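You operate a simulated robot arm through the tools that you are given. There is no shell and no other tool. Be economical: measure what you need, move in short steps, check, and stop when the job is done.

Carry out the task below with a simulated robot arm. There is one attempt and no reset: what you move stays moved.

JOB
Print ribs across the middle of the board's clay with the texture roller.
Fine: seat the texture board on its bed, lock the board cam, roll, stand the roller back and free the cam. Where these are worked on the way, their far stop is far enough and under half their travel is too little: board cam. What is to be rubbed or washed off counts as gone when no trace of it is left.

It is judged by the outcome, as a careful person would: the job done as asked, and still so three seconds after it is handed in. It fails if anything else is knocked over, pushed out of place, dropped, spilled or broken.

ROBOT AND FRAMES
A 7-joint arm with a two-finger parallel gripper, hanging from a carriage that runs on a gantry, over the field with the corners [-2262, 714], [-2262, -566], [38, -566], [38, 714] (x, y) and turns from -6.161 to 5.847 rad about z. Base frame: it is fixed where the carriage stands at the start and does not move with it; the origin is on the floor, on the carriage's upright axis, x ahead of it, y to its left, z up; the surface under the hand at the start is at about z = 800. Lengths are in mm, angles in rad, forces in N, time in s.
With the tool pointing down near the work surface it reaches from about 100 to 660 mm from the robot's upright axis, wherever it stands. Its first joint turns from -2.496 to 2.496 rad. Places, roughly: board cam [600, -100, 900]; texture bed top [700, -100, 800]. Payload 1.57 kg.
The tool frame sits at the grasp point between the pads (the TCP): z along the fingers, y along the line on which they close. The tips reach 30 mm beyond it. Largest opening 110 mm; finger width 24, thickness 12; the body of the gripper, 48 by 112 mm, starts 78 mm behind the TCP.
Orientation is that of the tool frame in the base frame, as a unit quaternion [x, y, z, w]. With the fingers straight down and closing along the base's y, the tool's x points along the base's -x, its y along +y and its z along -z.

CONTROLS
- The arm moves only by the tool play_rows. Its argument "series" is a list of rows, each an object of numbers (a shift or turn left out is 0, a gripper value left out holds the last): "dx", "dy", "dz": the shift along the tool's x, y, z in mm; "ax", "ay", "az": the turn, a rotation vector about the tool's x, y, z in rad; "grip": the closure in counts, from 0 (fully open) to 255 (shut). In form: [{"dx": .., "dy": .., "dz": .., "ax": .., "ay": .., "az": .., "grip": ..}, ...]. A call has 1 to 12 rows; each row is the pose to reach, as a shift and turn from the pose commanded when the call began, along the tool's axes at that moment. Each row takes 0.2 s and may step no farther than 50 mm and 0.15 rad from the row before; otherwise, or with a gripper value out of range, the whole call is refused. Where a pose cannot be reached the arm comes as near as it can. A force on the tool above 60 N (or 10 N above the force at the start of the call, whichever is more), or a blocked arm, ends the call early, and 0.2 s more pass. The fingers move at their own pace (about 45 mm/s each) and stop on an object; they squeeze with about 32 N. The grip force told is the motor's: it shows also when the fingers shut on nothing. Time passes only in rows, and 0.2 s behind the last, so rows that repeat a pose let the fingers close. It gives the time, the measured TCP pose, the force on the tool (base axes), the opening and the grip force at its end, in the units of the frame above (readings bear some noise), with the torque about the TCP (base axes, N m) and any sound that the robot's microphone picked up.
- Cameras (640 x 400 px; columns grow to the right, rows downward): "scene" is now at [284.9, -23.7, 1845.9]; the picture's right is [-0.34, -0.94, 0.00], its down [-0.77, 0.28, -0.57] and it looks along [0.53, -0.19, -0.82] (base axes); focal length 271 px, centre (320, 200). "wrist" rides on the gripper at [70, 16, -141] in the tool frame; the picture's right is [-0.23, 0.97, 0.00], its down [-0.85, -0.20, -0.48] and it looks along [-0.47, -0.11, 0.88] (tool axes); focal length 222 px, centre (320, 200). There is no depth. A picture from a camera that has moved, and an enlarged one, comes with that camera's place and axes in the base frame and with its lens.
- get_image(camera): a new picture of that camera. No time passes.
- raise_lower(by): slides the trunk up (or, below 0, down) by that many mm; the arm and the scene camera ride with it, the base frame stays. It gives what a move gives, with no picture.
- drive_base(legs): drives the robot by 1 to 6 legs, each [ahead, left, turn to the left] in mm, mm and rad, along the robot's own axes; the way and the turn of a leg run together, so that a leg with both is an arc; at most 1500 mm and 3.142 rad a leg. The arm and the cameras ride along, it lands a little off, and it stops where it bumps. It keeps to its track: a leg is cut to what the track allows. It gives what a move gives.
- head_to(pan, tilt): turns the head with the scene camera to pan (to the left, within 2.705 rad either way) and tilt (down, from -0.506 to 1.204), counted from straight ahead of the robot. It gives what a move gives.
- zoom(camera, box): a new picture of the part [left, top, right, bottom] of that camera's present view, enlarged. No time passes.
- close_job(): hands the job in; it is judged then, once.

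Work in short steps. Places have to be worked out from the pictures, the camera data and where the tool is seen: move nearer, look again, correct. Check each grasp and each placing, and mend what went wrong. You have 120 turns and 82 pictures in all, those below and enlarged ones among them. Open the gripper and draw the arm clear of the work before you hand the job in, unless the task says otherwise; then end with one line.

The tools are called after ">>>" as name(argument=value, ...) on one line, values as JSON. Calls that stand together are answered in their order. play_rows: Moves the arm, as the interface text tells. Its arguments: {"type":"object","properties":{"series":{"type":"array","items":{"type":"object","properties":{"dx":{"type":"number"},"dy":{"type":"number"},"dz":{"type":"number"},"ax":{"type":"number"},"ay":{"type":"number"},"az":{"type":"number"},"grip":{"type":"number"}}}}},"required":["series"]} The other tools are called the same way: raise_lower (by) slides the trunk up or down; drive_base (legs) drives the base; head_to (pan, tilt) turns the head that bears the scene camera; get_image (camera) takes a picture; zoom (camera, box) takes an enlarged picture of a part of a camera's view; close_job () hands the job in.

At the start:

```text
time: 0.0
tcp_pos: [780.4, -108.8, 1272.2]
tool_rot: [-0.001, 1.0, 0.0, 0.0]
contact_force: [0.0, 0.0, 0.2]
torque: [0.03, -0.01, -0.02]
gripper_width: 109.8
finger_force: 0.0
trunk travel left (down, up): [-525.0, 70.0]
robot x, y, heading: [-0.7, -1.5, 0.0]
head pan, tilt: [-0.351, 0.97]
```

scene: 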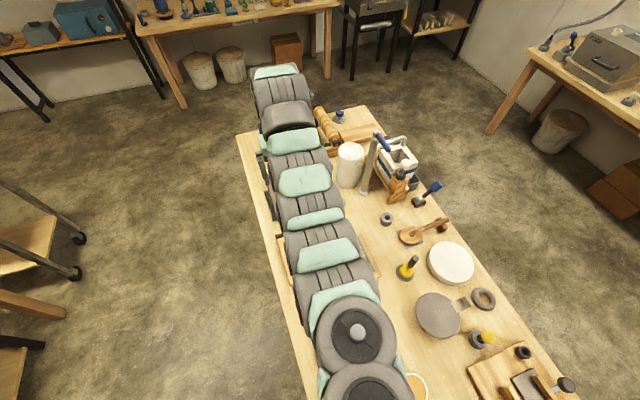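
wrist: 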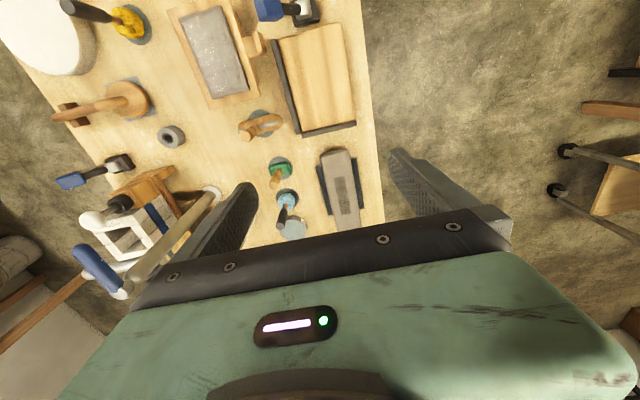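

I'll first take enlarged views of the work area from both cameras.

>>> zoom(camera="wrist", box=[40, 0, 380, 240])

>>> zoom(camera="scene", box=[230, 90, 560, 400])

```text
1.67 times, centred on (210, 120) of wrist
camera zoom: at [710.7, -93.4, 1413.7], right [0.23, 0.97, 0.0], down [0.85, -0.2, 0.48], along [0.47, -0.11, -0.88], focal length 370 px, centre (503, 333)
```

zoom: 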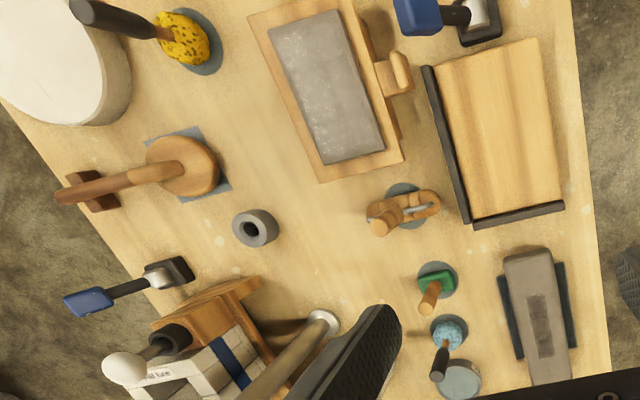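

```text
1.29 times, centred on (395, 245) of scene
camera zoom: at [284.9, -23.7, 1845.9], right [-0.34, -0.94, 0.0], down [-0.77, 0.28, -0.57], along [0.53, -0.19, -0.82], focal length 350 px, centre (223, 142)
```

zoom: 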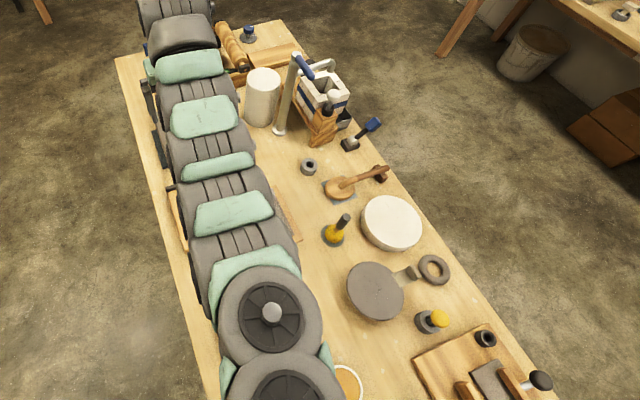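

The bed (two dark fences), the board with its handle and a lever near it are visible. A ribbed roll-like thing lies at the far end, so I zoom there and on the small wooden tool.

>>> zoom(camera="scene", box=[230, 80, 410, 195])

>>> zoom(camera="wrist", box=[220, 60, 380, 160])

```text
3.48 times, centred on (320, 138) of scene
camera zoom: at [284.9, -23.7, 1845.9], right [-0.34, -0.94, 0.0], down [-0.77, 0.28, -0.57], along [0.53, -0.19, -0.82], focal length 942 px, centre (320, 417)
```

zoom: 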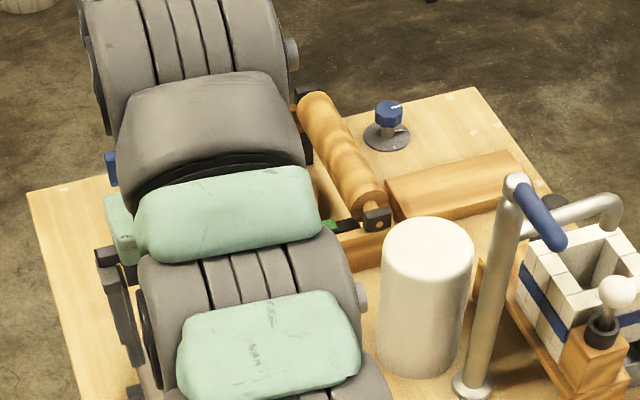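

```text
4.00 times, centred on (300, 110) of wrist
camera zoom: at [710.7, -93.4, 1413.7], right [0.23, 0.97, 0.0], down [0.85, -0.2, 0.48], along [0.47, -0.11, -0.88], focal length 888 px, centre (400, 560)
```

zoom: 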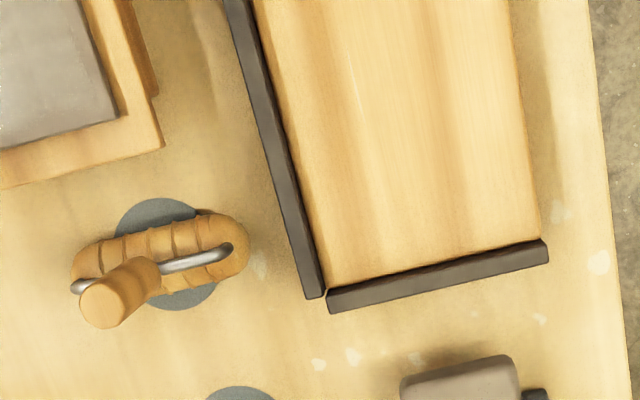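

The small ribbed tool with a fork and upright handle at about (775, -268) is the roller. The bed spans x 620..832, y -175..-22 with fences at -y and +x, and the board is at x 509..715, y -383..-244. I drive the carriage forward and sideways to bring everything within reach and look closer.

>>> drive_base(legs=[[38, -200, 0]])

>>> play_rows(series=[{"dx": 40}, {"dx": 80}, {"dx": 120}, {"dx": 160}, {"dx": 180}])

>>> get_image(camera="wrist")

```text
time: 1.6
tcp_pos: [817.4, -306.1, 1271.3]
tool_rot: [-0.002, 1.0, 0.0, 0.0]
contact_force: [-0.1, -0.9, -0.2]
torque: [-0.02, -0.03, -0.02]
gripper_width: 109.8
finger_force: 0.0
trunk travel left (down, up): [-525.0, 70.0]
robot x, y, heading: [40.0, -200.7, 0.006]
head pan, tilt: [-0.351, 0.97]
```

```text
time: 2.8
tcp_pos: [744.5, -305.7, 1273.3]
tool_rot: [0.0, 1.0, 0.001, 0.0]
contact_force: [-0.2, 0.6, -0.4]
torque: [-0.02, 0.0, -0.02]
gripper_width: 109.8
finger_force: 0.0
out of reach, approached as far as the arm can: row 2, 3, 4, 5
trunk travel left (down, up): [-525.0, 70.0]
robot x, y, heading: [37.6, -203.1, 0.009]
head pan, tilt: [-0.351, 0.97]
```

```text
75 pictures are left
camera wrist: at [675.4, -291.2, 1415.1], right [0.23, 0.97, 0.0], down [0.86, -0.2, 0.48], along [0.47, -0.11, -0.88], focal length 222 px, centre (320, 200)
```

wrist: 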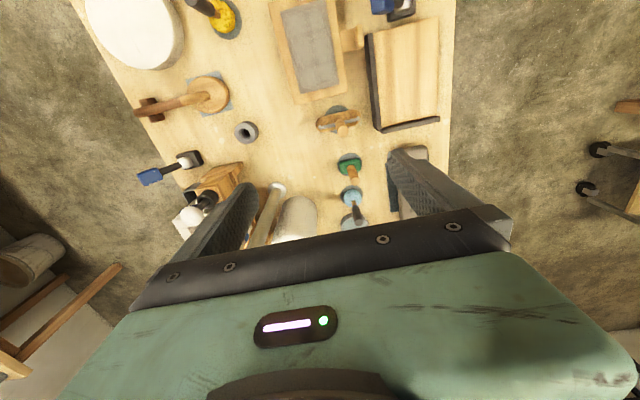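

At this height the arm cannot fold closer than about 700. I lower the hand 150 mm and retract again.

>>> play_rows(series=[{"dz": 50}, {"dz": 100}, {"dz": 150}, {"dz": 150, "dx": 40}, {"dz": 150, "dx": 80}, {"dz": 150, "dx": 120}, {"dz": 150, "dx": 160}])

>>> get_image(camera="wrist")

>>> get_image(camera="scene")

```text
time: 4.4
tcp_pos: [584.2, -306.5, 1124.2]
tool_rot: [0.0, 1.0, 0.001, -0.001]
contact_force: [0.7, -0.2, 0.2]
torque: [0.02, 0.0, -0.04]
gripper_width: 110.3
finger_force: 0.1
trunk travel left (down, up): [-525.0, 70.0]
robot x, y, heading: [43.1, -196.9, 0.003]
head pan, tilt: [-0.351, 0.97]
```

```text
74 pictures are left
camera wrist: at [515.3, -291.9, 1265.1], right [0.23, 0.97, 0.0], down [0.86, -0.2, 0.48], along [0.46, -0.11, -0.88], focal length 222 px, centre (320, 200)
```

wrist: 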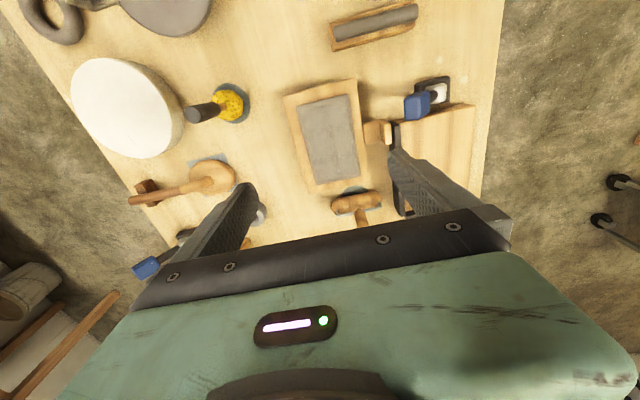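

```text
73 pictures are left
camera scene: at [322.4, -222.5, 1845.9], right [-0.34, -0.94, 0.0], down [-0.77, 0.28, -0.57], along [0.53, -0.19, -0.82], focal length 271 px, centre (320, 200)
```

scene: 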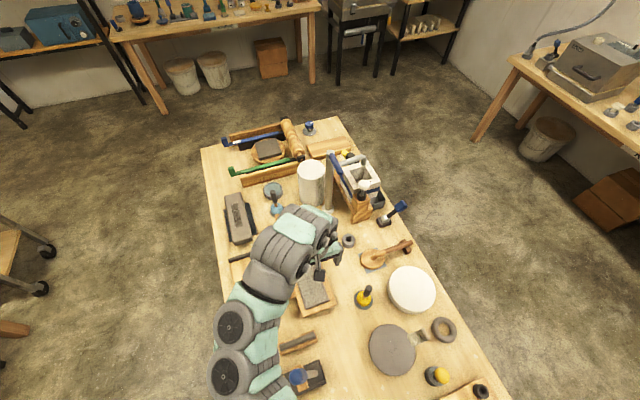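

Now the area is well in view. I zoom on the board handle and cam to read their shape and height.

>>> zoom(camera="wrist", box=[280, 60, 480, 220])

>>> zoom(camera="scene", box=[260, 250, 360, 400])

```text
2.50 times, centred on (380, 140) of wrist
camera zoom: at [515.3, -291.9, 1265.1], right [0.23, 0.97, 0.0], down [0.86, -0.2, 0.48], along [0.46, -0.11, -0.88], focal length 555 px, centre (170, 350)
```

zoom: 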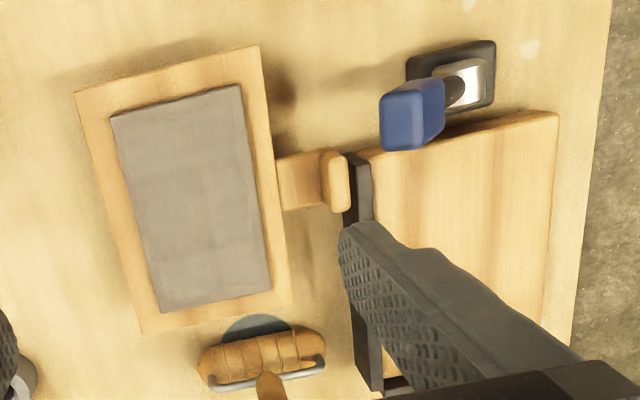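

```text
2.67 times, centred on (310, 325) of scene
camera zoom: at [322.4, -222.5, 1845.9], right [-0.34, -0.94, 0.0], down [-0.77, 0.28, -0.57], along [0.53, -0.19, -0.82], focal length 722 px, centre (347, -133)
```

zoom: 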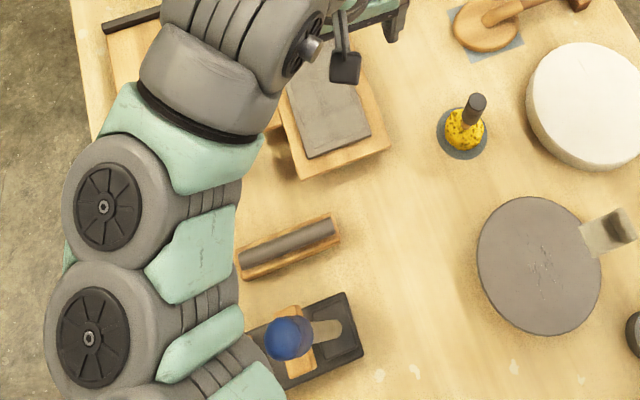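

Triangulating the two wrist views: board top z≈833, handle block at about (622, -202) with its top around z≈870. I move over it at TCP z≈1000 to look closer.

>>> play_rows(series=[{"dy": 40, "dx": -10}, {"dy": 80, "dx": -10, "dz": 10}, {"dy": 90, "dx": -10, "dz": 50}, {"dy": 90, "dx": -10, "dz": 100}])

>>> get_image(camera="wrist")

```text
time: 5.4
tcp_pos: [597.7, -215.8, 1023.2]
tool_rot: [-0.001, 1.0, 0.001, 0.001]
contact_force: [0.2, 0.8, -0.2]
torque: [-0.02, 0.02, 0.03]
gripper_width: 110.1
finger_force: 0.0
trunk travel left (down, up): [-525.0, 70.0]
robot x, y, heading: [37.5, -203.8, -0.001]
head pan, tilt: [-0.351, 0.97]
```

```text
70 pictures are left
camera wrist: at [526.9, -202.2, 1164.4], right [0.23, 0.97, 0.0], down [0.85, -0.2, 0.48], along [0.47, -0.11, -0.88], focal length 222 px, centre (320, 200)
```

wrist: 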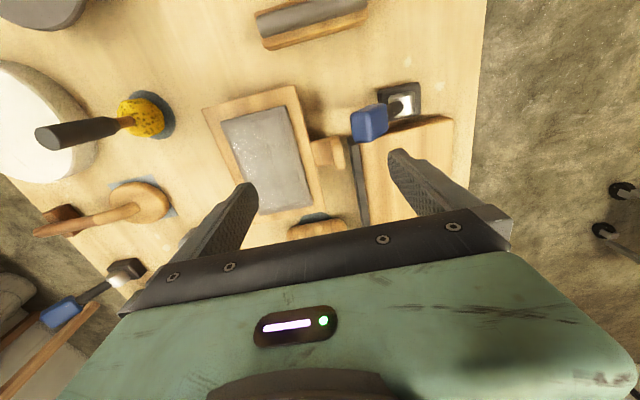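

>>> zoom(camera="wrist", box=[260, 70, 440, 182])

```text
3.56 times, centred on (350, 126) of wrist
camera zoom: at [526.9, -202.2, 1164.4], right [0.23, 0.97, 0.0], down [0.85, -0.2, 0.48], along [0.47, -0.11, -0.88], focal length 790 px, centre (213, 463)
```

zoom: 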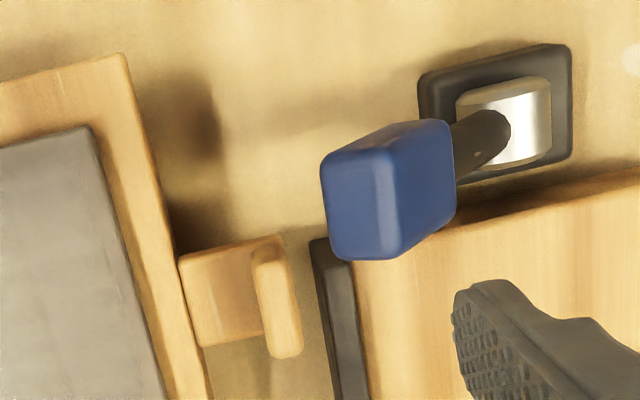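

The handle is a flat tab ending in an upright plate (thin in y, ~12 mm) at about (622, -200), top ~870; the cam grip sits at about (586, -157, 899). I half-close the fingers and descend over the plate to z≈920 to check alignment.

>>> play_rows(series=[{"dx": -24, "dy": 16, "grip": 165}, {"dx": -24, "dy": 16, "dz": 30, "grip": 165}, {"dx": -24, "dy": 16, "dz": 60}, {"dx": -24, "dy": 16, "dz": 100}, {"dx": -24, "dy": 16, "dz": 100}])

>>> get_image(camera="wrist")

```text
time: 6.6
tcp_pos: [619.8, -201.5, 922.4]
tool_rot: [-0.001, 1.0, 0.0, 0.0]
contact_force: [0.3, -0.8, -0.1]
torque: [0.02, 0.02, 0.04]
gripper_width: 38.9
finger_force: 0.1
trunk travel left (down, up): [-525.0, 70.0]
robot x, y, heading: [38.6, -198.2, -0.001]
head pan, tilt: [-0.351, 0.97]
```

```text
68 pictures are left
camera wrist: at [550.6, -186.6, 1063.9], right [0.23, 0.97, 0.0], down [0.86, -0.2, 0.48], along [0.47, -0.11, -0.88], focal length 222 px, centre (320, 200)
```

wrist: 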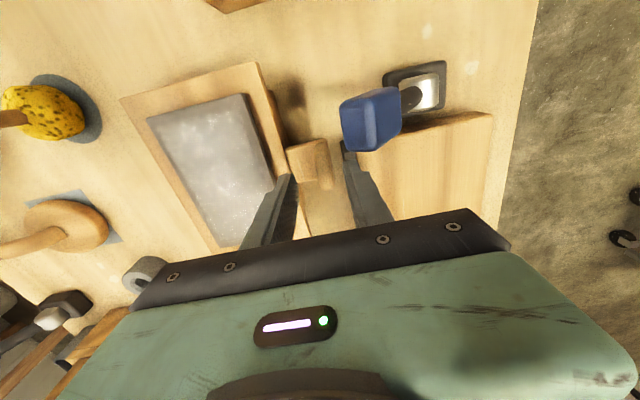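

>>> zoom(camera="wrist", box=[240, 100, 420, 240])

```text
2.86 times, centred on (330, 170) of wrist
camera zoom: at [550.6, -186.6, 1063.9], right [0.23, 0.97, 0.0], down [0.86, -0.2, 0.48], along [0.47, -0.11, -0.88], focal length 635 px, centre (291, 286)
```

zoom: 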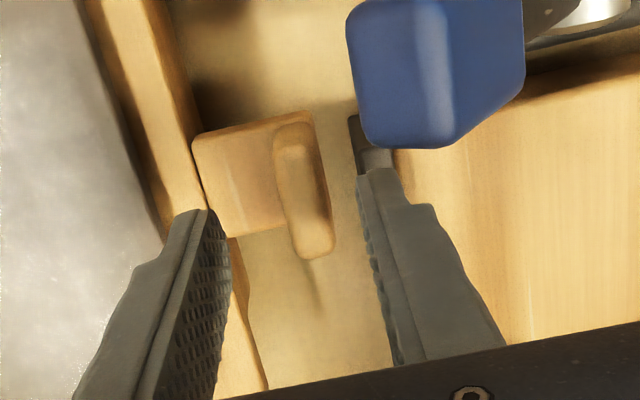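

The plate lies centred between the fingers at about (626, -199). I narrow the opening a little and go down to tips z≈847.

>>> play_rows(series=[{"dx": -6, "dy": 1, "grip": 185}, {"dx": -6, "dy": 1, "dz": 20}, {"dx": -6, "dy": 1, "dz": 35}, {"dx": -6, "dy": 1, "dz": 45}, {"dx": -6, "dy": 1, "dz": 45}])

>>> zoom(camera="wrist", box=[220, 90, 420, 240])

```text
time: 7.8
tcp_pos: [625.6, -198.4, 881.0]
tool_rot: [0.0, 1.0, 0.001, 0.001]
contact_force: [-22.9, 5.0, 56.1]
torque: [-0.55, 0.64, 0.25]
gripper_width: 29.0
finger_force: 0.2
trunk travel left (down, up): [-525.0, 70.0]
robot x, y, heading: [37.3, -198.7, 0.006]
head pan, tilt: [-0.351, 0.97]
```

```text
2.67 times, centred on (320, 165) of wrist
camera zoom: at [556.5, -184.1, 1021.8], right [0.22, 0.97, 0.0], down [0.85, -0.2, 0.48], along [0.47, -0.11, -0.88], focal length 592 px, centre (320, 293)
```

zoom: 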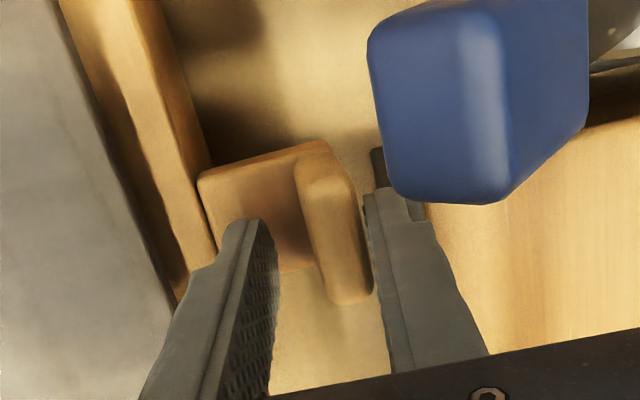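

A contact of 56 N upward: most likely the -y fingertip has met the tab (tips ≈851). I back up 5 mm and then close on the plate.

>>> play_rows(series=[{"dz": -8}, {"dz": -8}])

>>> play_rows(series=[{"grip": 255}, {"grip": 255}, {"grip": 255}, {"grip": 255}])

>>> zoom(camera="wrist", box=[220, 90, 420, 240])

```text
time: 8.4
tcp_pos: [624.5, -201.0, 885.4]
tool_rot: [-0.001, 1.0, 0.0, 0.0]
contact_force: [0.0, 0.6, 0.0]
torque: [0.01, 0.0, -0.02]
gripper_width: 30.5
finger_force: 0.1
trunk travel left (down, up): [-525.0, 70.0]
robot x, y, heading: [37.7, -199.6, 0.0]
head pan, tilt: [-0.351, 0.97]
```

```text
time: 9.4
tcp_pos: [625.4, -200.3, 885.9]
tool_rot: [-0.001, 1.0, 0.0, 0.0]
contact_force: [0.3, 1.1, 1.0]
torque: [0.13, -0.09, 0.04]
gripper_width: 13.6
finger_force: 30.3
trunk travel left (down, up): [-525.0, 70.0]
robot x, y, heading: [34.4, -201.7, -0.001]
head pan, tilt: [-0.351, 0.97]
```

```text
2.67 times, centred on (320, 165) of wrist
camera zoom: at [555.4, -185.3, 1027.5], right [0.23, 0.97, 0.0], down [0.86, -0.2, 0.48], along [0.47, -0.11, -0.88], focal length 592 px, centre (320, 293)
```

zoom: 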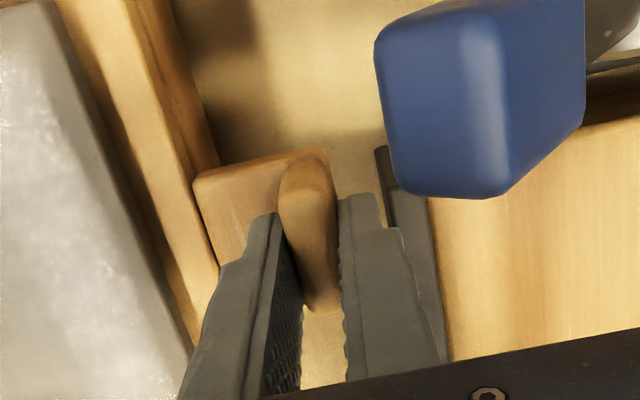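

Held at 13.6 mm wide. To grip deeper I open slightly (~22 mm, clear of the fence) and feel downward a few mm.

>>> play_rows(series=[{"grip": 205}, {"grip": 205}, {"grip": 205, "dz": 3}, {"grip": 205, "dz": 6}])

>>> play_rows(series=[{"dz": 3}, {"dz": 5}])

```text
time: 10.4
tcp_pos: [625.4, -199.1, 880.5]
tool_rot: [0.0, 1.0, 0.0, 0.0]
contact_force: [-7.8, 0.9, 15.4]
torque: [-0.35, 0.25, -0.18]
gripper_width: 20.9
finger_force: 0.1
trunk travel left (down, up): [-525.0, 70.0]
robot x, y, heading: [36.7, -201.2, 0.002]
head pan, tilt: [-0.351, 0.97]
```

```text
time: 10.8
tcp_pos: [627.1, -199.7, 878.8]
tool_rot: [0.0, 1.0, 0.001, 0.001]
contact_force: [-9.2, 0.8, 22.9]
torque: [-0.37, 0.31, 0.02]
gripper_width: 21.7
finger_force: 0.4
trunk travel left (down, up): [-525.0, 70.0]
robot x, y, heading: [39.0, -195.9, -0.002]
head pan, tilt: [-0.351, 0.97]
stopped in row 2: the force on the tool passed its limit at 67 N (the readings are from after the stop); the commanded pose is now the measured one
```

The -y tip rests on the tab at z≈849, so that is the deepest grip. I rise 2 mm, close and lift 12 mm as a test.

>>> play_rows(series=[{"dz": -2}, {"dz": -2, "grip": 255}, {"dz": -2, "grip": 255}, {"dz": -2, "grip": 255}, {"dz": -6}, {"dz": -12}, {"dz": -20}, {"dz": -20}])

>>> get_image(camera="wrist")

```text
time: 12.6
tcp_pos: [625.1, -198.9, 899.3]
tool_rot: [-0.001, 1.0, 0.001, 0.0]
contact_force: [0.0, -1.0, -3.5]
torque: [0.4, -0.04, 0.04]
gripper_width: 13.6
finger_force: 30.1
trunk travel left (down, up): [-525.0, 70.0]
robot x, y, heading: [35.6, -201.1, 0.004]
head pan, tilt: [-0.351, 0.97]
```

```text
64 pictures are left
camera wrist: at [556.3, -184.7, 1040.9], right [0.22, 0.97, 0.0], down [0.86, -0.2, 0.48], along [0.47, -0.11, -0.88], focal length 222 px, centre (320, 200)
```

wrist: 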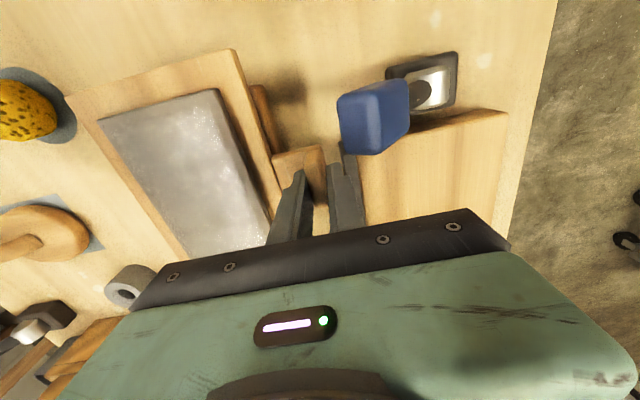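

The board is up (3.5 N, level). I lift it well above the lever and roller handle, then drive the carriage 195 mm in +y.

>>> play_rows(series=[{"dz": -30}, {"dz": -60}, {"dz": -90}, {"dz": -120}, {"dz": -150}, {"dz": -150}])

>>> drive_base(legs=[[0, 100, 0], [0, 95, 0]])

>>> get_image(camera="wrist")

>>> get_image(camera="scene")

```text
time: 14.0
tcp_pos: [627.8, -201.1, 1048.5]
tool_rot: [-0.001, 1.0, 0.001, 0.0]
contact_force: [0.4, 0.0, -5.2]
torque: [0.37, -0.04, 0.0]
gripper_width: 13.5
finger_force: 30.3
trunk travel left (down, up): [-525.0, 70.0]
robot x, y, heading: [36.2, -197.4, 0.004]
head pan, tilt: [-0.351, 0.97]
```

```text
time: 15.9
tcp_pos: [627.6, -7.5, 1050.9]
tool_rot: [-0.001, 1.0, 0.001, 0.0]
contact_force: [-0.2, 0.3, -3.4]
torque: [0.36, -0.02, -0.03]
gripper_width: 14.0
finger_force: 30.1
trunk travel left (down, up): [-525.0, 70.0]
robot x, y, heading: [37.4, -5.3, 0.002]
head pan, tilt: [-0.351, 0.97]
```

```text
63 pictures are left
camera wrist: at [557.1, 7.2, 1191.2], right [0.23, 0.97, 0.0], down [0.86, -0.2, 0.48], along [0.47, -0.11, -0.88], focal length 222 px, centre (320, 200)
```

wrist: 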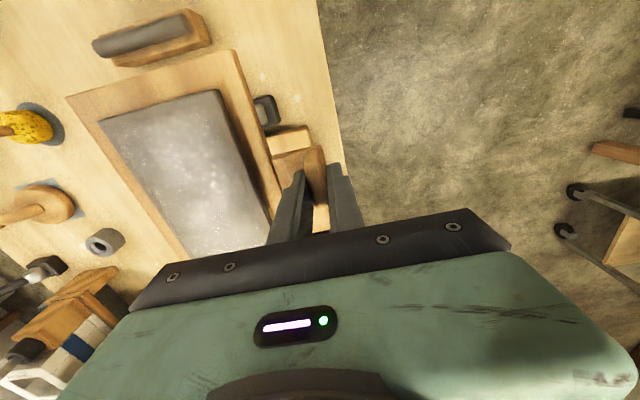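

```text
62 pictures are left
camera scene: at [321.8, -28.7, 1845.8], right [-0.34, -0.94, 0.0], down [-0.78, 0.28, -0.57], along [0.53, -0.19, -0.82], focal length 271 px, centre (320, 200)
```

scene: 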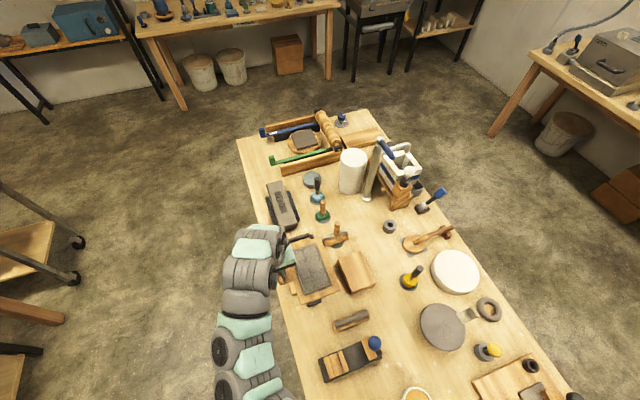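

The board hangs clear. I move +x 95 and lower 70 mm, leaving about 50 mm above the bed, then look from both cameras.

>>> play_rows(series=[{"dx": -30}, {"dx": -60}, {"dx": -95}, {"dx": -95, "dz": 30}, {"dx": -95, "dz": 60}, {"dx": -95, "dz": 75}, {"dx": -95, "dz": 75}])

>>> get_image(camera="wrist")

>>> zoom(camera="scene", box=[230, 180, 390, 320])

```text
time: 17.5
tcp_pos: [721.2, -6.9, 974.3]
tool_rot: [-0.001, 1.0, 0.001, 0.0]
contact_force: [0.3, 0.8, -3.6]
torque: [0.35, -0.05, -0.01]
gripper_width: 13.7
finger_force: 30.3
trunk travel left (down, up): [-525.0, 70.0]
robot x, y, heading: [40.4, -5.8, 0.003]
head pan, tilt: [-0.351, 0.97]
```

```text
61 pictures are left
camera wrist: at [652.2, 7.0, 1115.6], right [0.23, 0.97, 0.0], down [0.86, -0.2, 0.48], along [0.47, -0.11, -0.88], focal length 222 px, centre (320, 200)
```

wrist: 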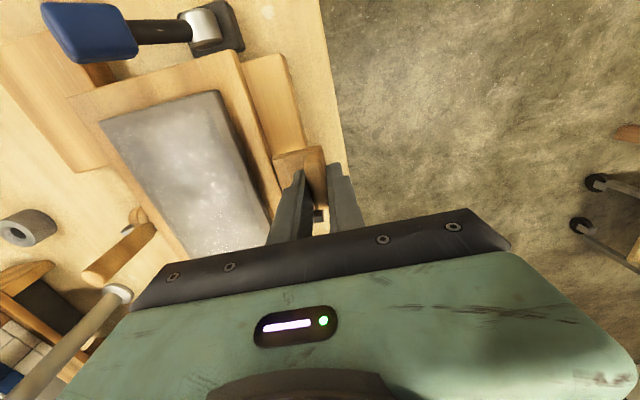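

```text
2.86 times, centred on (310, 250) of scene
camera zoom: at [321.8, -28.6, 1845.8], right [-0.34, -0.94, 0.0], down [-0.78, 0.28, -0.56], along [0.53, -0.19, -0.83], focal length 774 px, centre (349, 57)
```

zoom: 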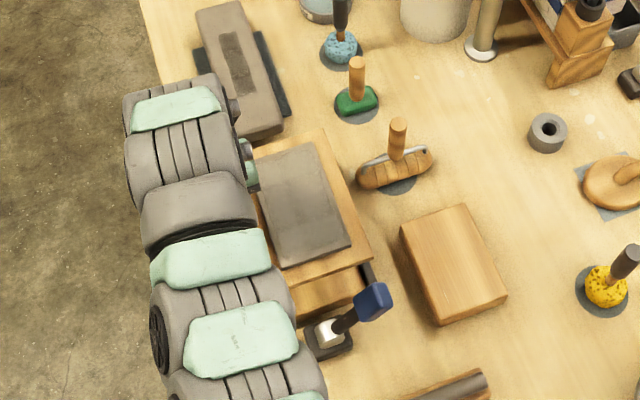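

The board is about over the bed. I shift it 12 mm in +y so it lands clear of the -y fence, and lower partway to check again.

>>> play_rows(series=[{"dy": 12}, {"dy": 12, "dz": 25}, {"dy": 12, "dz": 50}, {"dy": 12, "dz": 65}, {"dy": 12, "dz": 65}])

>>> zoom(camera="scene", box=[270, 210, 350, 300])

>>> get_image(camera="wrist")

```text
time: 18.7
tcp_pos: [720.0, 5.7, 908.5]
tool_rot: [-0.001, 1.0, 0.001, 0.001]
contact_force: [-0.8, 1.5, -4.1]
torque: [0.38, -0.01, 0.03]
gripper_width: 13.6
finger_force: 30.0
trunk travel left (down, up): [-525.0, 70.0]
robot x, y, heading: [37.7, -6.5, -0.001]
head pan, tilt: [-0.351, 0.97]
```

```text
4.44 times, centred on (310, 255) of scene
camera zoom: at [321.8, -28.7, 1845.8], right [-0.34, -0.94, 0.0], down [-0.78, 0.28, -0.56], along [0.53, -0.19, -0.83], focal length 1204 px, centre (364, -44)
```

zoom: 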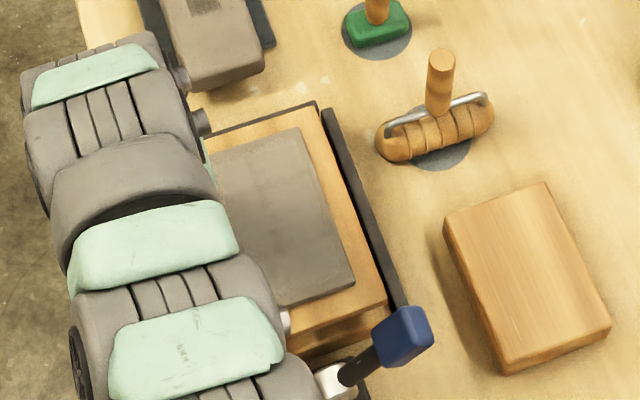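

```text
58 pictures are left
camera wrist: at [651.3, 19.1, 1050.5], right [0.23, 0.97, 0.0], down [0.86, -0.2, 0.48], along [0.47, -0.11, -0.88], focal length 222 px, centre (320, 200)
```

wrist: 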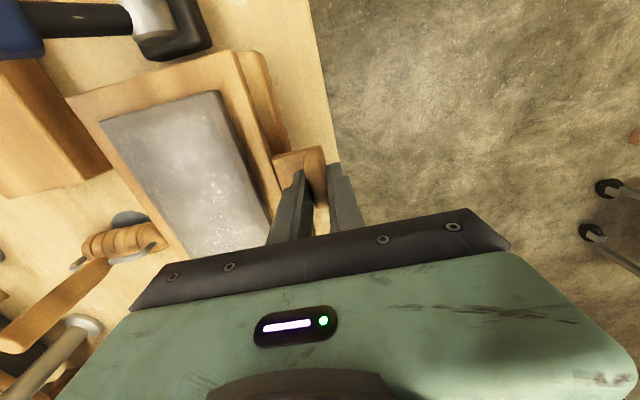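

Both fences show clear of the board with a few mm gap. I lower gently until it touches the bed.

>>> play_rows(series=[{"dz": 8}, {"dz": 14}, {"dz": 18}, {"dz": 18}])

```text
time: 19.7
tcp_pos: [721.7, 4.1, 890.9]
tool_rot: [-0.001, 1.0, 0.001, 0.0]
contact_force: [0.1, 0.6, -4.1]
torque: [0.38, -0.03, 0.02]
gripper_width: 13.9
finger_force: 30.7
trunk travel left (down, up): [-525.0, 70.0]
robot x, y, heading: [31.0, -4.8, 0.005]
head pan, tilt: [-0.351, 0.97]
```

Still hanging (−4 N). I continue down in small steps.

>>> play_rows(series=[{"dz": 4}, {"dz": 7}, {"dz": 7}])

>>> play_rows(series=[{"dz": 3}, {"dz": 6}, {"dz": 6}])

```text
time: 20.5
tcp_pos: [722.4, 5.7, 884.7]
tool_rot: [-0.001, 1.0, 0.0, 0.001]
contact_force: [-0.1, -0.2, -4.4]
torque: [0.43, -0.04, 0.0]
gripper_width: 13.7
finger_force: 30.1
trunk travel left (down, up): [-525.0, 70.0]
robot x, y, heading: [38.3, -5.2, -0.001]
head pan, tilt: [-0.351, 0.97]
```

```text
time: 21.3
tcp_pos: [721.4, 5.7, 878.6]
tool_rot: [-0.001, 1.0, 0.001, 0.0]
contact_force: [0.8, 0.5, -4.6]
torque: [0.39, -0.04, 0.0]
gripper_width: 13.9
finger_force: 29.8
trunk travel left (down, up): [-525.0, 70.0]
robot x, y, heading: [36.3, -5.8, 0.0]
head pan, tilt: [-0.351, 0.97]
```

>>> play_rows(series=[{"dz": 3}, {"dz": 6}, {"dz": 6}])

>>> zoom(camera="scene", box=[270, 210, 350, 300])

```text
time: 22.1
tcp_pos: [722.7, 5.2, 876.0]
tool_rot: [-0.001, 1.0, 0.0, 0.002]
contact_force: [-15.8, 2.1, 47.0]
torque: [-1.18, 0.09, -0.15]
gripper_width: 14.4
finger_force: 30.2
trunk travel left (down, up): [-525.0, 70.0]
robot x, y, heading: [36.8, -6.5, 0.008]
head pan, tilt: [-0.351, 0.97]
```

```text
4.44 times, centred on (310, 255) of scene
camera zoom: at [322.3, -28.6, 1846.7], right [-0.34, -0.94, 0.0], down [-0.77, 0.28, -0.57], along [0.53, -0.19, -0.82], focal length 1204 px, centre (364, -44)
```

zoom: 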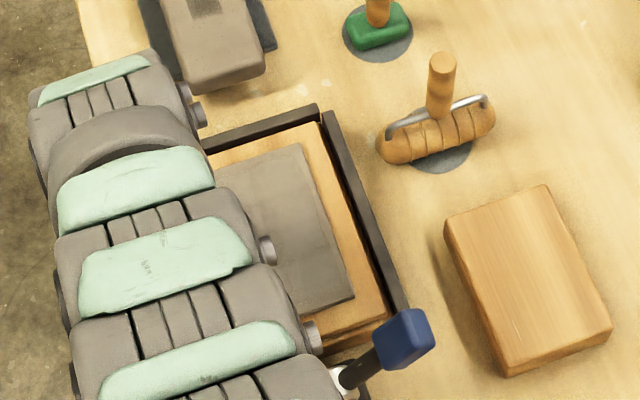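

Contact at z≈877 and the board lies on the bed. I relieve the pressure and slide it in -y towards the fence.

>>> play_rows(series=[{"dz": -3}, {"dz": -3, "dy": -3}, {"dz": -3, "dy": -6}, {"dz": -3, "dy": -6}])

>>> play_rows(series=[{"dy": -2}, {"dy": -4}, {"dy": -4}])

```text
time: 23.0
tcp_pos: [723.3, 4.3, 876.6]
tool_rot: [-0.002, 1.0, 0.004, 0.001]
contact_force: [-13.4, 4.8, 33.5]
torque: [-0.71, 0.89, -0.67]
gripper_width: 14.0
finger_force: 30.1
trunk travel left (down, up): [-525.0, 70.0]
robot x, y, heading: [35.7, -2.4, 0.001]
head pan, tilt: [-0.351, 0.97]
stopped in row 4: the force on the tool passed its limit at 61 N (the readings are from after the stop); the commanded pose is now the measured one
```

```text
time: 23.8
tcp_pos: [725.2, 1.4, 877.4]
tool_rot: [-0.002, 1.0, 0.003, 0.003]
contact_force: [-6.1, 11.7, 32.6]
torque: [-0.25, 0.67, -0.48]
gripper_width: 13.7
finger_force: 30.6
trunk travel left (down, up): [-525.0, 70.0]
robot x, y, heading: [35.5, -4.3, -0.004]
head pan, tilt: [-0.351, 0.97]
```

Still 32 N down; I raise 2 mm to lighten and look.

>>> play_rows(series=[{"dz": -2}, {"dz": -2}])

>>> zoom(camera="scene", box=[280, 225, 340, 295])

```text
time: 24.4
tcp_pos: [722.3, -1.1, 878.0]
tool_rot: [-0.002, 1.0, 0.001, 0.0]
contact_force: [5.5, 5.2, 1.3]
torque: [-0.13, -0.73, 0.06]
gripper_width: 13.7
finger_force: 30.7
trunk travel left (down, up): [-525.0, 70.0]
robot x, y, heading: [36.9, -6.2, 0.004]
head pan, tilt: [-0.351, 0.97]
```

```text
5.71 times, centred on (310, 260) of scene
camera zoom: at [322.3, -28.1, 1845.7], right [-0.34, -0.94, 0.0], down [-0.77, 0.28, -0.57], along [0.53, -0.19, -0.82], focal length 1548 px, centre (377, -143)
```

zoom: 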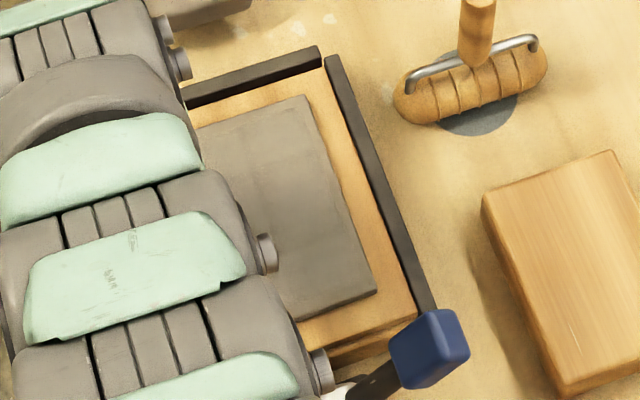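

The board now lies almost against the -y fence. I push gently +x a few mm, then -y, to feel both fences.

>>> play_rows(series=[{"dx": -2}, {"dx": -4}, {"dx": -4}])

>>> play_rows(series=[{"dy": -2}, {"dy": -3}, {"dy": -3}])

```text
time: 25.2
tcp_pos: [723.1, -1.6, 877.1]
tool_rot: [-0.002, 1.0, 0.002, 0.0]
contact_force: [-4.4, 1.4, 6.1]
torque: [-0.23, 0.53, -0.43]
gripper_width: 13.6
finger_force: 30.7
trunk travel left (down, up): [-525.0, 70.0]
robot x, y, heading: [38.7, -5.4, 0.004]
head pan, tilt: [-0.351, 0.97]
```

```text
time: 26.0
tcp_pos: [722.1, -2.0, 877.5]
tool_rot: [-0.003, 1.0, 0.003, -0.001]
contact_force: [-4.4, 8.0, 0.3]
torque: [0.02, 0.28, -0.4]
gripper_width: 13.6
finger_force: 30.1
trunk travel left (down, up): [-525.0, 70.0]
robot x, y, heading: [36.7, -4.9, 0.002]
head pan, tilt: [-0.351, 0.97]
```

Not yet a firm stop in x; I push +x another 5 mm.

>>> play_rows(series=[{"dx": -3}, {"dx": -6}, {"dx": -6}])

>>> play_rows(series=[{"dy": -2}, {"dy": -4}, {"dy": -4}])

>>> zoom(camera="scene", box=[280, 225, 340, 295])

```text
time: 26.8
tcp_pos: [722.6, -2.4, 878.5]
tool_rot: [-0.002, 1.0, 0.004, 0.0]
contact_force: [-6.4, 9.1, 1.4]
torque: [-0.21, 0.26, -0.21]
gripper_width: 13.7
finger_force: 30.6
out of reach, approached as far as the arm can: row 1, 2, 3
trunk travel left (down, up): [-525.0, 70.0]
robot x, y, heading: [36.1, -2.5, 0.003]
head pan, tilt: [-0.351, 0.97]
```

```text
time: 27.6
tcp_pos: [723.8, -2.3, 878.5]
tool_rot: [-0.003, 1.0, 0.006, 0.0]
contact_force: [-8.0, 22.1, 5.7]
torque: [-0.47, -0.35, -0.22]
gripper_width: 13.9
finger_force: 30.3
trunk travel left (down, up): [-525.0, 70.0]
robot x, y, heading: [40.4, -5.2, 0.001]
head pan, tilt: [-0.351, 0.97]
```

```text
5.71 times, centred on (310, 260) of scene
camera zoom: at [321.6, -26.6, 1845.6], right [-0.34, -0.94, 0.0], down [-0.78, 0.28, -0.56], along [0.53, -0.19, -0.83], focal length 1548 px, centre (377, -143)
```

zoom: 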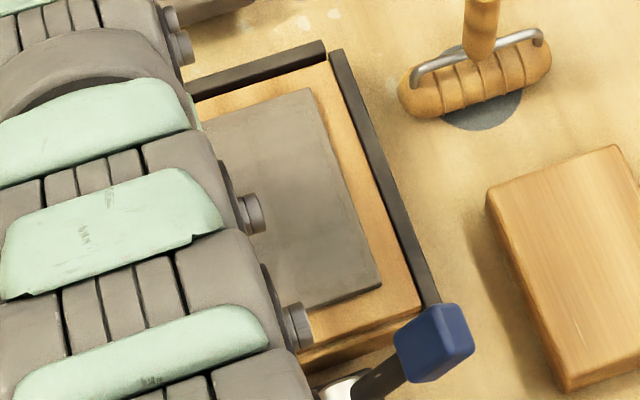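

The -y fence is felt (22 N) and the +x side is visually against its fence; x reach is at its limit here, and the cam will clamp that way. I relieve, open and rise.

>>> play_rows(series=[{"dy": 3, "dx": 2}, {"dy": 3, "dx": 2, "grip": 185}, {"dy": 3, "dx": 2, "grip": 185}, {"dy": 3, "dx": 2, "dz": -30}, {"dy": 3, "dx": 2, "dz": -70}, {"dy": 3, "dx": 30, "dz": -120}, {"dy": 3, "dx": 70, "dz": -170}, {"dy": 3, "dx": 110, "dz": -200}, {"dy": -20, "dx": 150, "dz": -200}])

>>> get_image(camera="wrist")

>>> zoom(camera="scene", box=[240, 210, 350, 310])

```text
refused: row 6 steps farther than a row can; nothing moved
```

```text
54 pictures are left
camera wrist: at [653.8, 11.2, 1020.2], right [0.22, 0.98, 0.01], down [0.86, -0.2, 0.48], along [0.47, -0.1, -0.88], focal length 222 px, centre (320, 200)
```

wrist: 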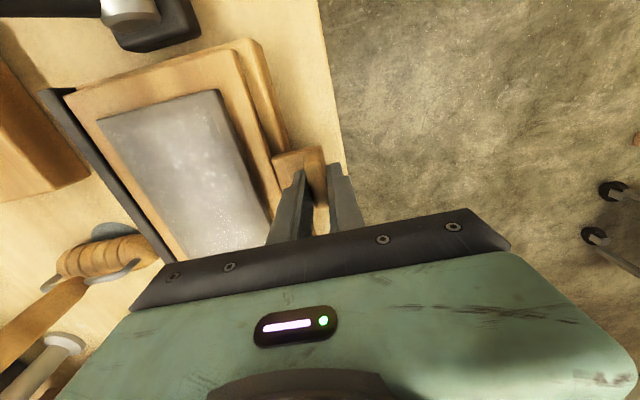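

```text
4.00 times, centred on (295, 260) of scene
camera zoom: at [321.6, -26.6, 1845.6], right [-0.34, -0.94, 0.0], down [-0.78, 0.28, -0.56], along [0.53, -0.19, -0.83], focal length 1083 px, centre (420, -40)
```

zoom: 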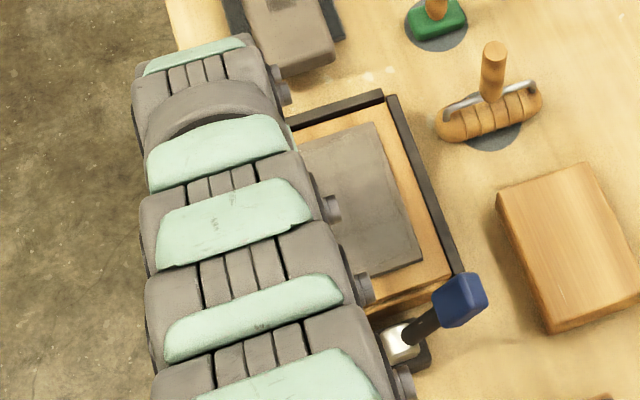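

A row stepped too far; I redo the release with smaller steps (open, straight up, then back).

>>> play_rows(series=[{"dy": 3, "dx": 2}, {"dy": 3, "dx": 2, "grip": 185}, {"dy": 3, "dx": 2, "grip": 185}, {"dy": 3, "dx": 2, "dz": -30}, {"dy": 3, "dx": 2, "dz": -70}, {"dy": 3, "dx": 2, "dz": -115}, {"dy": 3, "dx": 35, "dz": -150}, {"dy": 3, "dx": 70, "dz": -180}, {"dy": 0, "dx": 110, "dz": -200}, {"dy": -20, "dx": 150, "dz": -200}])

>>> get_image(camera="wrist")

```text
time: 29.8
tcp_pos: [575.0, -28.9, 1079.7]
tool_rot: [-0.002, 1.0, 0.002, 0.0]
contact_force: [0.0, 0.0, 0.4]
torque: [-0.03, 0.06, -0.01]
gripper_width: 30.1
finger_force: 0.1
out of reach, approached as far as the arm can: row 7
trunk travel left (down, up): [-525.0, 70.0]
robot x, y, heading: [35.2, -2.7, 0.004]
head pan, tilt: [-0.351, 0.97]
```

```text
52 pictures are left
camera wrist: at [504.7, -15.5, 1221.6], right [0.22, 0.97, 0.0], down [0.86, -0.2, 0.48], along [0.47, -0.1, -0.88], focal length 222 px, centre (320, 200)
```

wrist: 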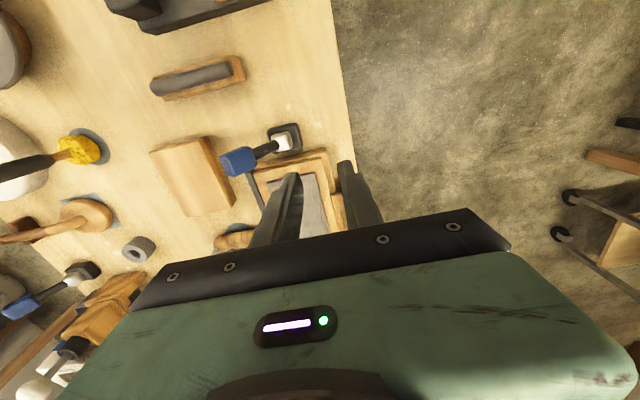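

Board is free and seated. Now zoom on the cam lever to understand how it turns.

>>> zoom(camera="wrist", box=[190, 110, 360, 220])

>>> zoom(camera="scene", box=[280, 240, 400, 340])

```text
3.64 times, centred on (275, 165) of wrist
camera zoom: at [504.7, -15.5, 1221.6], right [0.22, 0.97, 0.0], down [0.86, -0.2, 0.48], along [0.47, -0.1, -0.88], focal length 808 px, centre (484, 327)
```

zoom: 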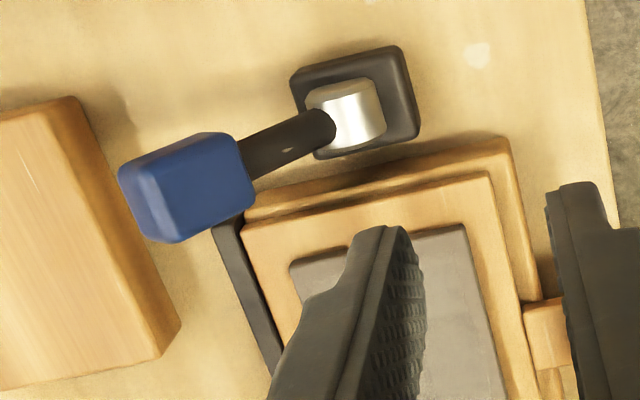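

```text
4.00 times, centred on (340, 290) of scene
camera zoom: at [322.0, -28.0, 1845.9], right [-0.34, -0.94, 0.0], down [-0.78, 0.28, -0.57], along [0.53, -0.19, -0.82], focal length 1083 px, centre (240, -160)
```

zoom: 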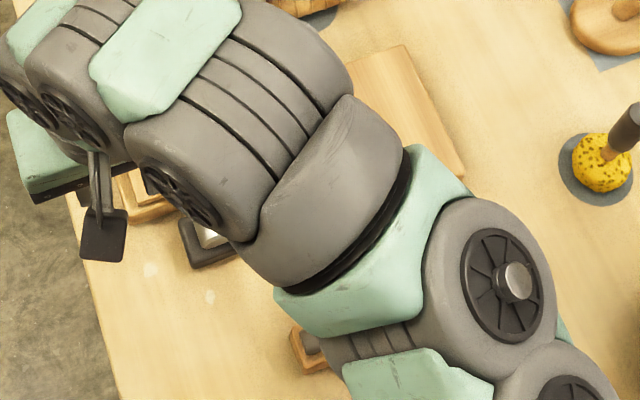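

Hub is at about (583, -97, 840) with its axis along x (its -x end cap visible), the lever rising ~45° toward -y with the grip at (586, -157, 899). So it swings over the top toward +y. I close the fingers and come down on the -y side of the grip.

>>> play_rows(series=[{"dx": -11, "dy": -48, "grip": 255}, {"dx": -11, "dy": -96}, {"dx": -11, "dy": -144}, {"dx": -11, "dy": -187}, {"dx": -11, "dy": -187, "dz": 48}, {"dx": -11, "dy": -187, "dz": 96}, {"dx": -11, "dy": -187, "dz": 130}, {"dx": -11, "dy": -187, "dz": 130}])

>>> get_image(camera="wrist")

```text
time: 31.6
tcp_pos: [586.8, -218.2, 947.8]
tool_rot: [-0.003, 1.0, 0.002, 0.0]
contact_force: [0.5, 0.6, 0.7]
torque: [-0.03, 0.02, -0.02]
gripper_width: 0.0
finger_force: 21.5
trunk travel left (down, up): [-525.0, 70.0]
robot x, y, heading: [39.8, -7.3, 0.004]
head pan, tilt: [-0.351, 0.97]
```

```text
49 pictures are left
camera wrist: at [516.8, -203.8, 1089.6], right [0.22, 0.97, 0.0], down [0.86, -0.2, 0.48], along [0.47, -0.1, -0.88], focal length 222 px, centre (320, 200)
```

wrist: 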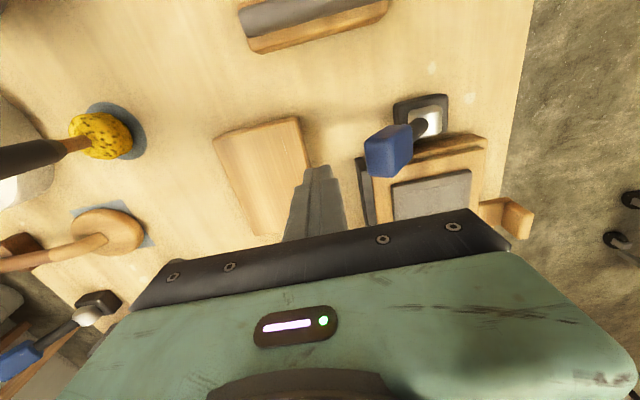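

The grip is confirmed at (585, -157). I go down to tip z≈885 and push +y step by step.

>>> play_rows(series=[{"dz": 33}, {"dz": 33}, {"dz": 33, "dy": 15}, {"dz": 33, "dy": 30}, {"dz": 33, "dy": 45}, {"dz": 33, "dy": 60}])

>>> zoom(camera="wrist", box=[240, 80, 440, 220])

```text
time: 33.0
tcp_pos: [585.3, -183.5, 919.1]
tool_rot: [0.005, 1.0, -0.012, 0.001]
contact_force: [-5.7, -20.0, 18.7]
torque: [0.07, 0.12, 0.14]
gripper_width: 0.2
finger_force: 21.4
trunk travel left (down, up): [-525.0, 70.0]
robot x, y, heading: [37.9, -7.3, -0.001]
head pan, tilt: [-0.351, 0.97]
stopped in row 6: the force on the tool passed its limit at 66 N (the readings are from after the stop); the commanded pose is now the measured one
```

```text
2.86 times, centred on (340, 150) of wrist
camera zoom: at [516.4, -164.7, 1060.1], right [0.24, 0.97, -0.02], down [0.85, -0.2, 0.49], along [0.47, -0.14, -0.87], focal length 635 px, centre (263, 343)
```

zoom: 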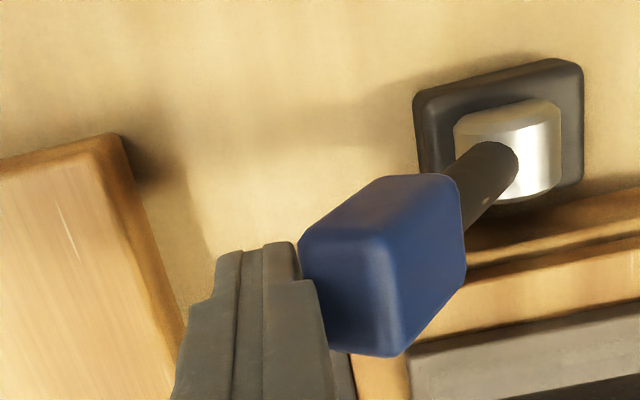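

Blocked at 66 N with hardly any motion, so the lever does not swing that way (or is stiff). I back off and look closely at the hub.

>>> play_rows(series=[{"dy": -15}, {"dy": -30, "ay": 0.0}])

>>> zoom(camera="wrist", box=[370, 90, 450, 150])

```text
time: 33.6
tcp_pos: [585.8, -202.5, 915.3]
tool_rot: [0.003, 1.0, -0.007, 0.0]
contact_force: [-0.2, 0.6, 0.1]
torque: [0.01, -0.03, 0.02]
gripper_width: 0.0
finger_force: 21.4
trunk travel left (down, up): [-525.0, 70.0]
robot x, y, heading: [33.7, -1.4, -0.002]
head pan, tilt: [-0.351, 0.97]
```

```text
6.67 times, centred on (410, 120) of wrist
camera zoom: at [517.0, -185.6, 1058.1], right [0.23, 0.97, -0.01], down [0.85, -0.2, 0.48], along [0.47, -0.12, -0.88], focal length 1481 px, centre (-280, 733)
```

zoom: 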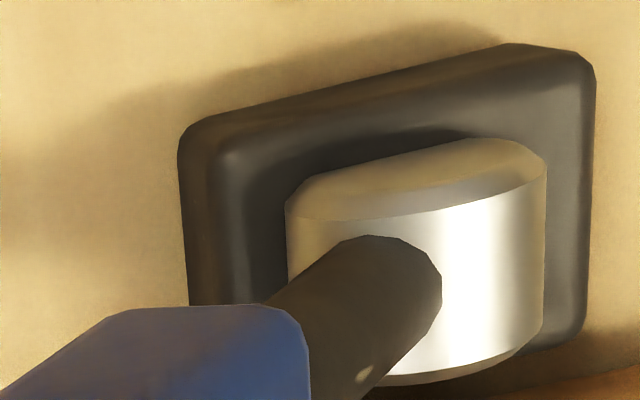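

The hub's cylinder axis is indeed along x, so the lever swings in the y–z plane; pushing one way was blocked. Best to hold the grip, closing along x, and feel both ways. I rise and turn the hand 90°.

>>> play_rows(series=[{"dz": -40, "grip": 60}, {"dz": -80}, {"dz": -80, "az": -0.15}, {"dz": -80, "az": -0.3}, {"dz": -80, "az": -0.45}, {"dz": -80, "az": -0.6}, {"dz": -80, "az": -0.75}, {"dz": -80, "az": -0.9}, {"dz": -80, "az": -1.05}, {"dz": -80, "az": -1.2}, {"dz": -80, "az": -1.35}, {"dz": -80, "az": -1.5}])

>>> play_rows(series=[{"az": -0.07}, {"az": -0.07}])

>>> get_image(camera="wrist")

```text
time: 36.2
tcp_pos: [585.0, -202.2, 996.6]
tool_rot: [-0.68, 0.733, -0.005, -0.004]
contact_force: [0.0, -0.5, 0.2]
torque: [-0.03, -0.01, 0.03]
gripper_width: 84.1
finger_force: 0.0
trunk travel left (down, up): [-525.0, 70.0]
robot x, y, heading: [38.9, -4.7, 0.002]
head pan, tilt: [-0.351, 0.97]
```

```text
time: 36.8
tcp_pos: [586.4, -202.4, 996.3]
tool_rot: [-0.705, 0.709, -0.005, -0.005]
contact_force: [0.1, 0.2, 0.1]
torque: [0.03, 0.02, -0.02]
gripper_width: 84.0
finger_force: 0.0
trunk travel left (down, up): [-525.0, 70.0]
robot x, y, heading: [35.7, -3.8, 0.005]
head pan, tilt: [-0.351, 0.97]
```

```text
46 pictures are left
camera wrist: at [568.9, -272.1, 1139.9], right [-0.97, 0.23, 0.0], down [0.2, 0.86, 0.47], along [0.11, 0.45, -0.88], focal length 222 px, centre (320, 200)
```

wrist: 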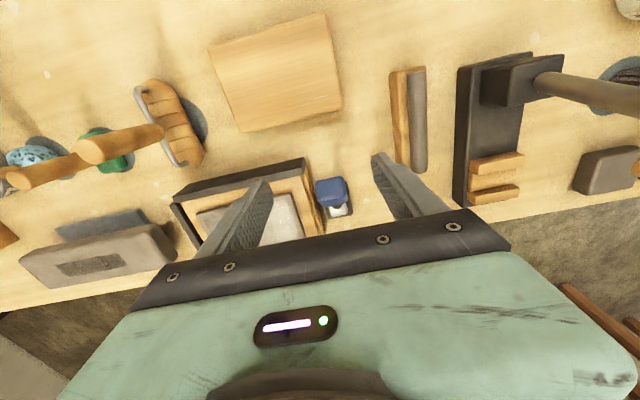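

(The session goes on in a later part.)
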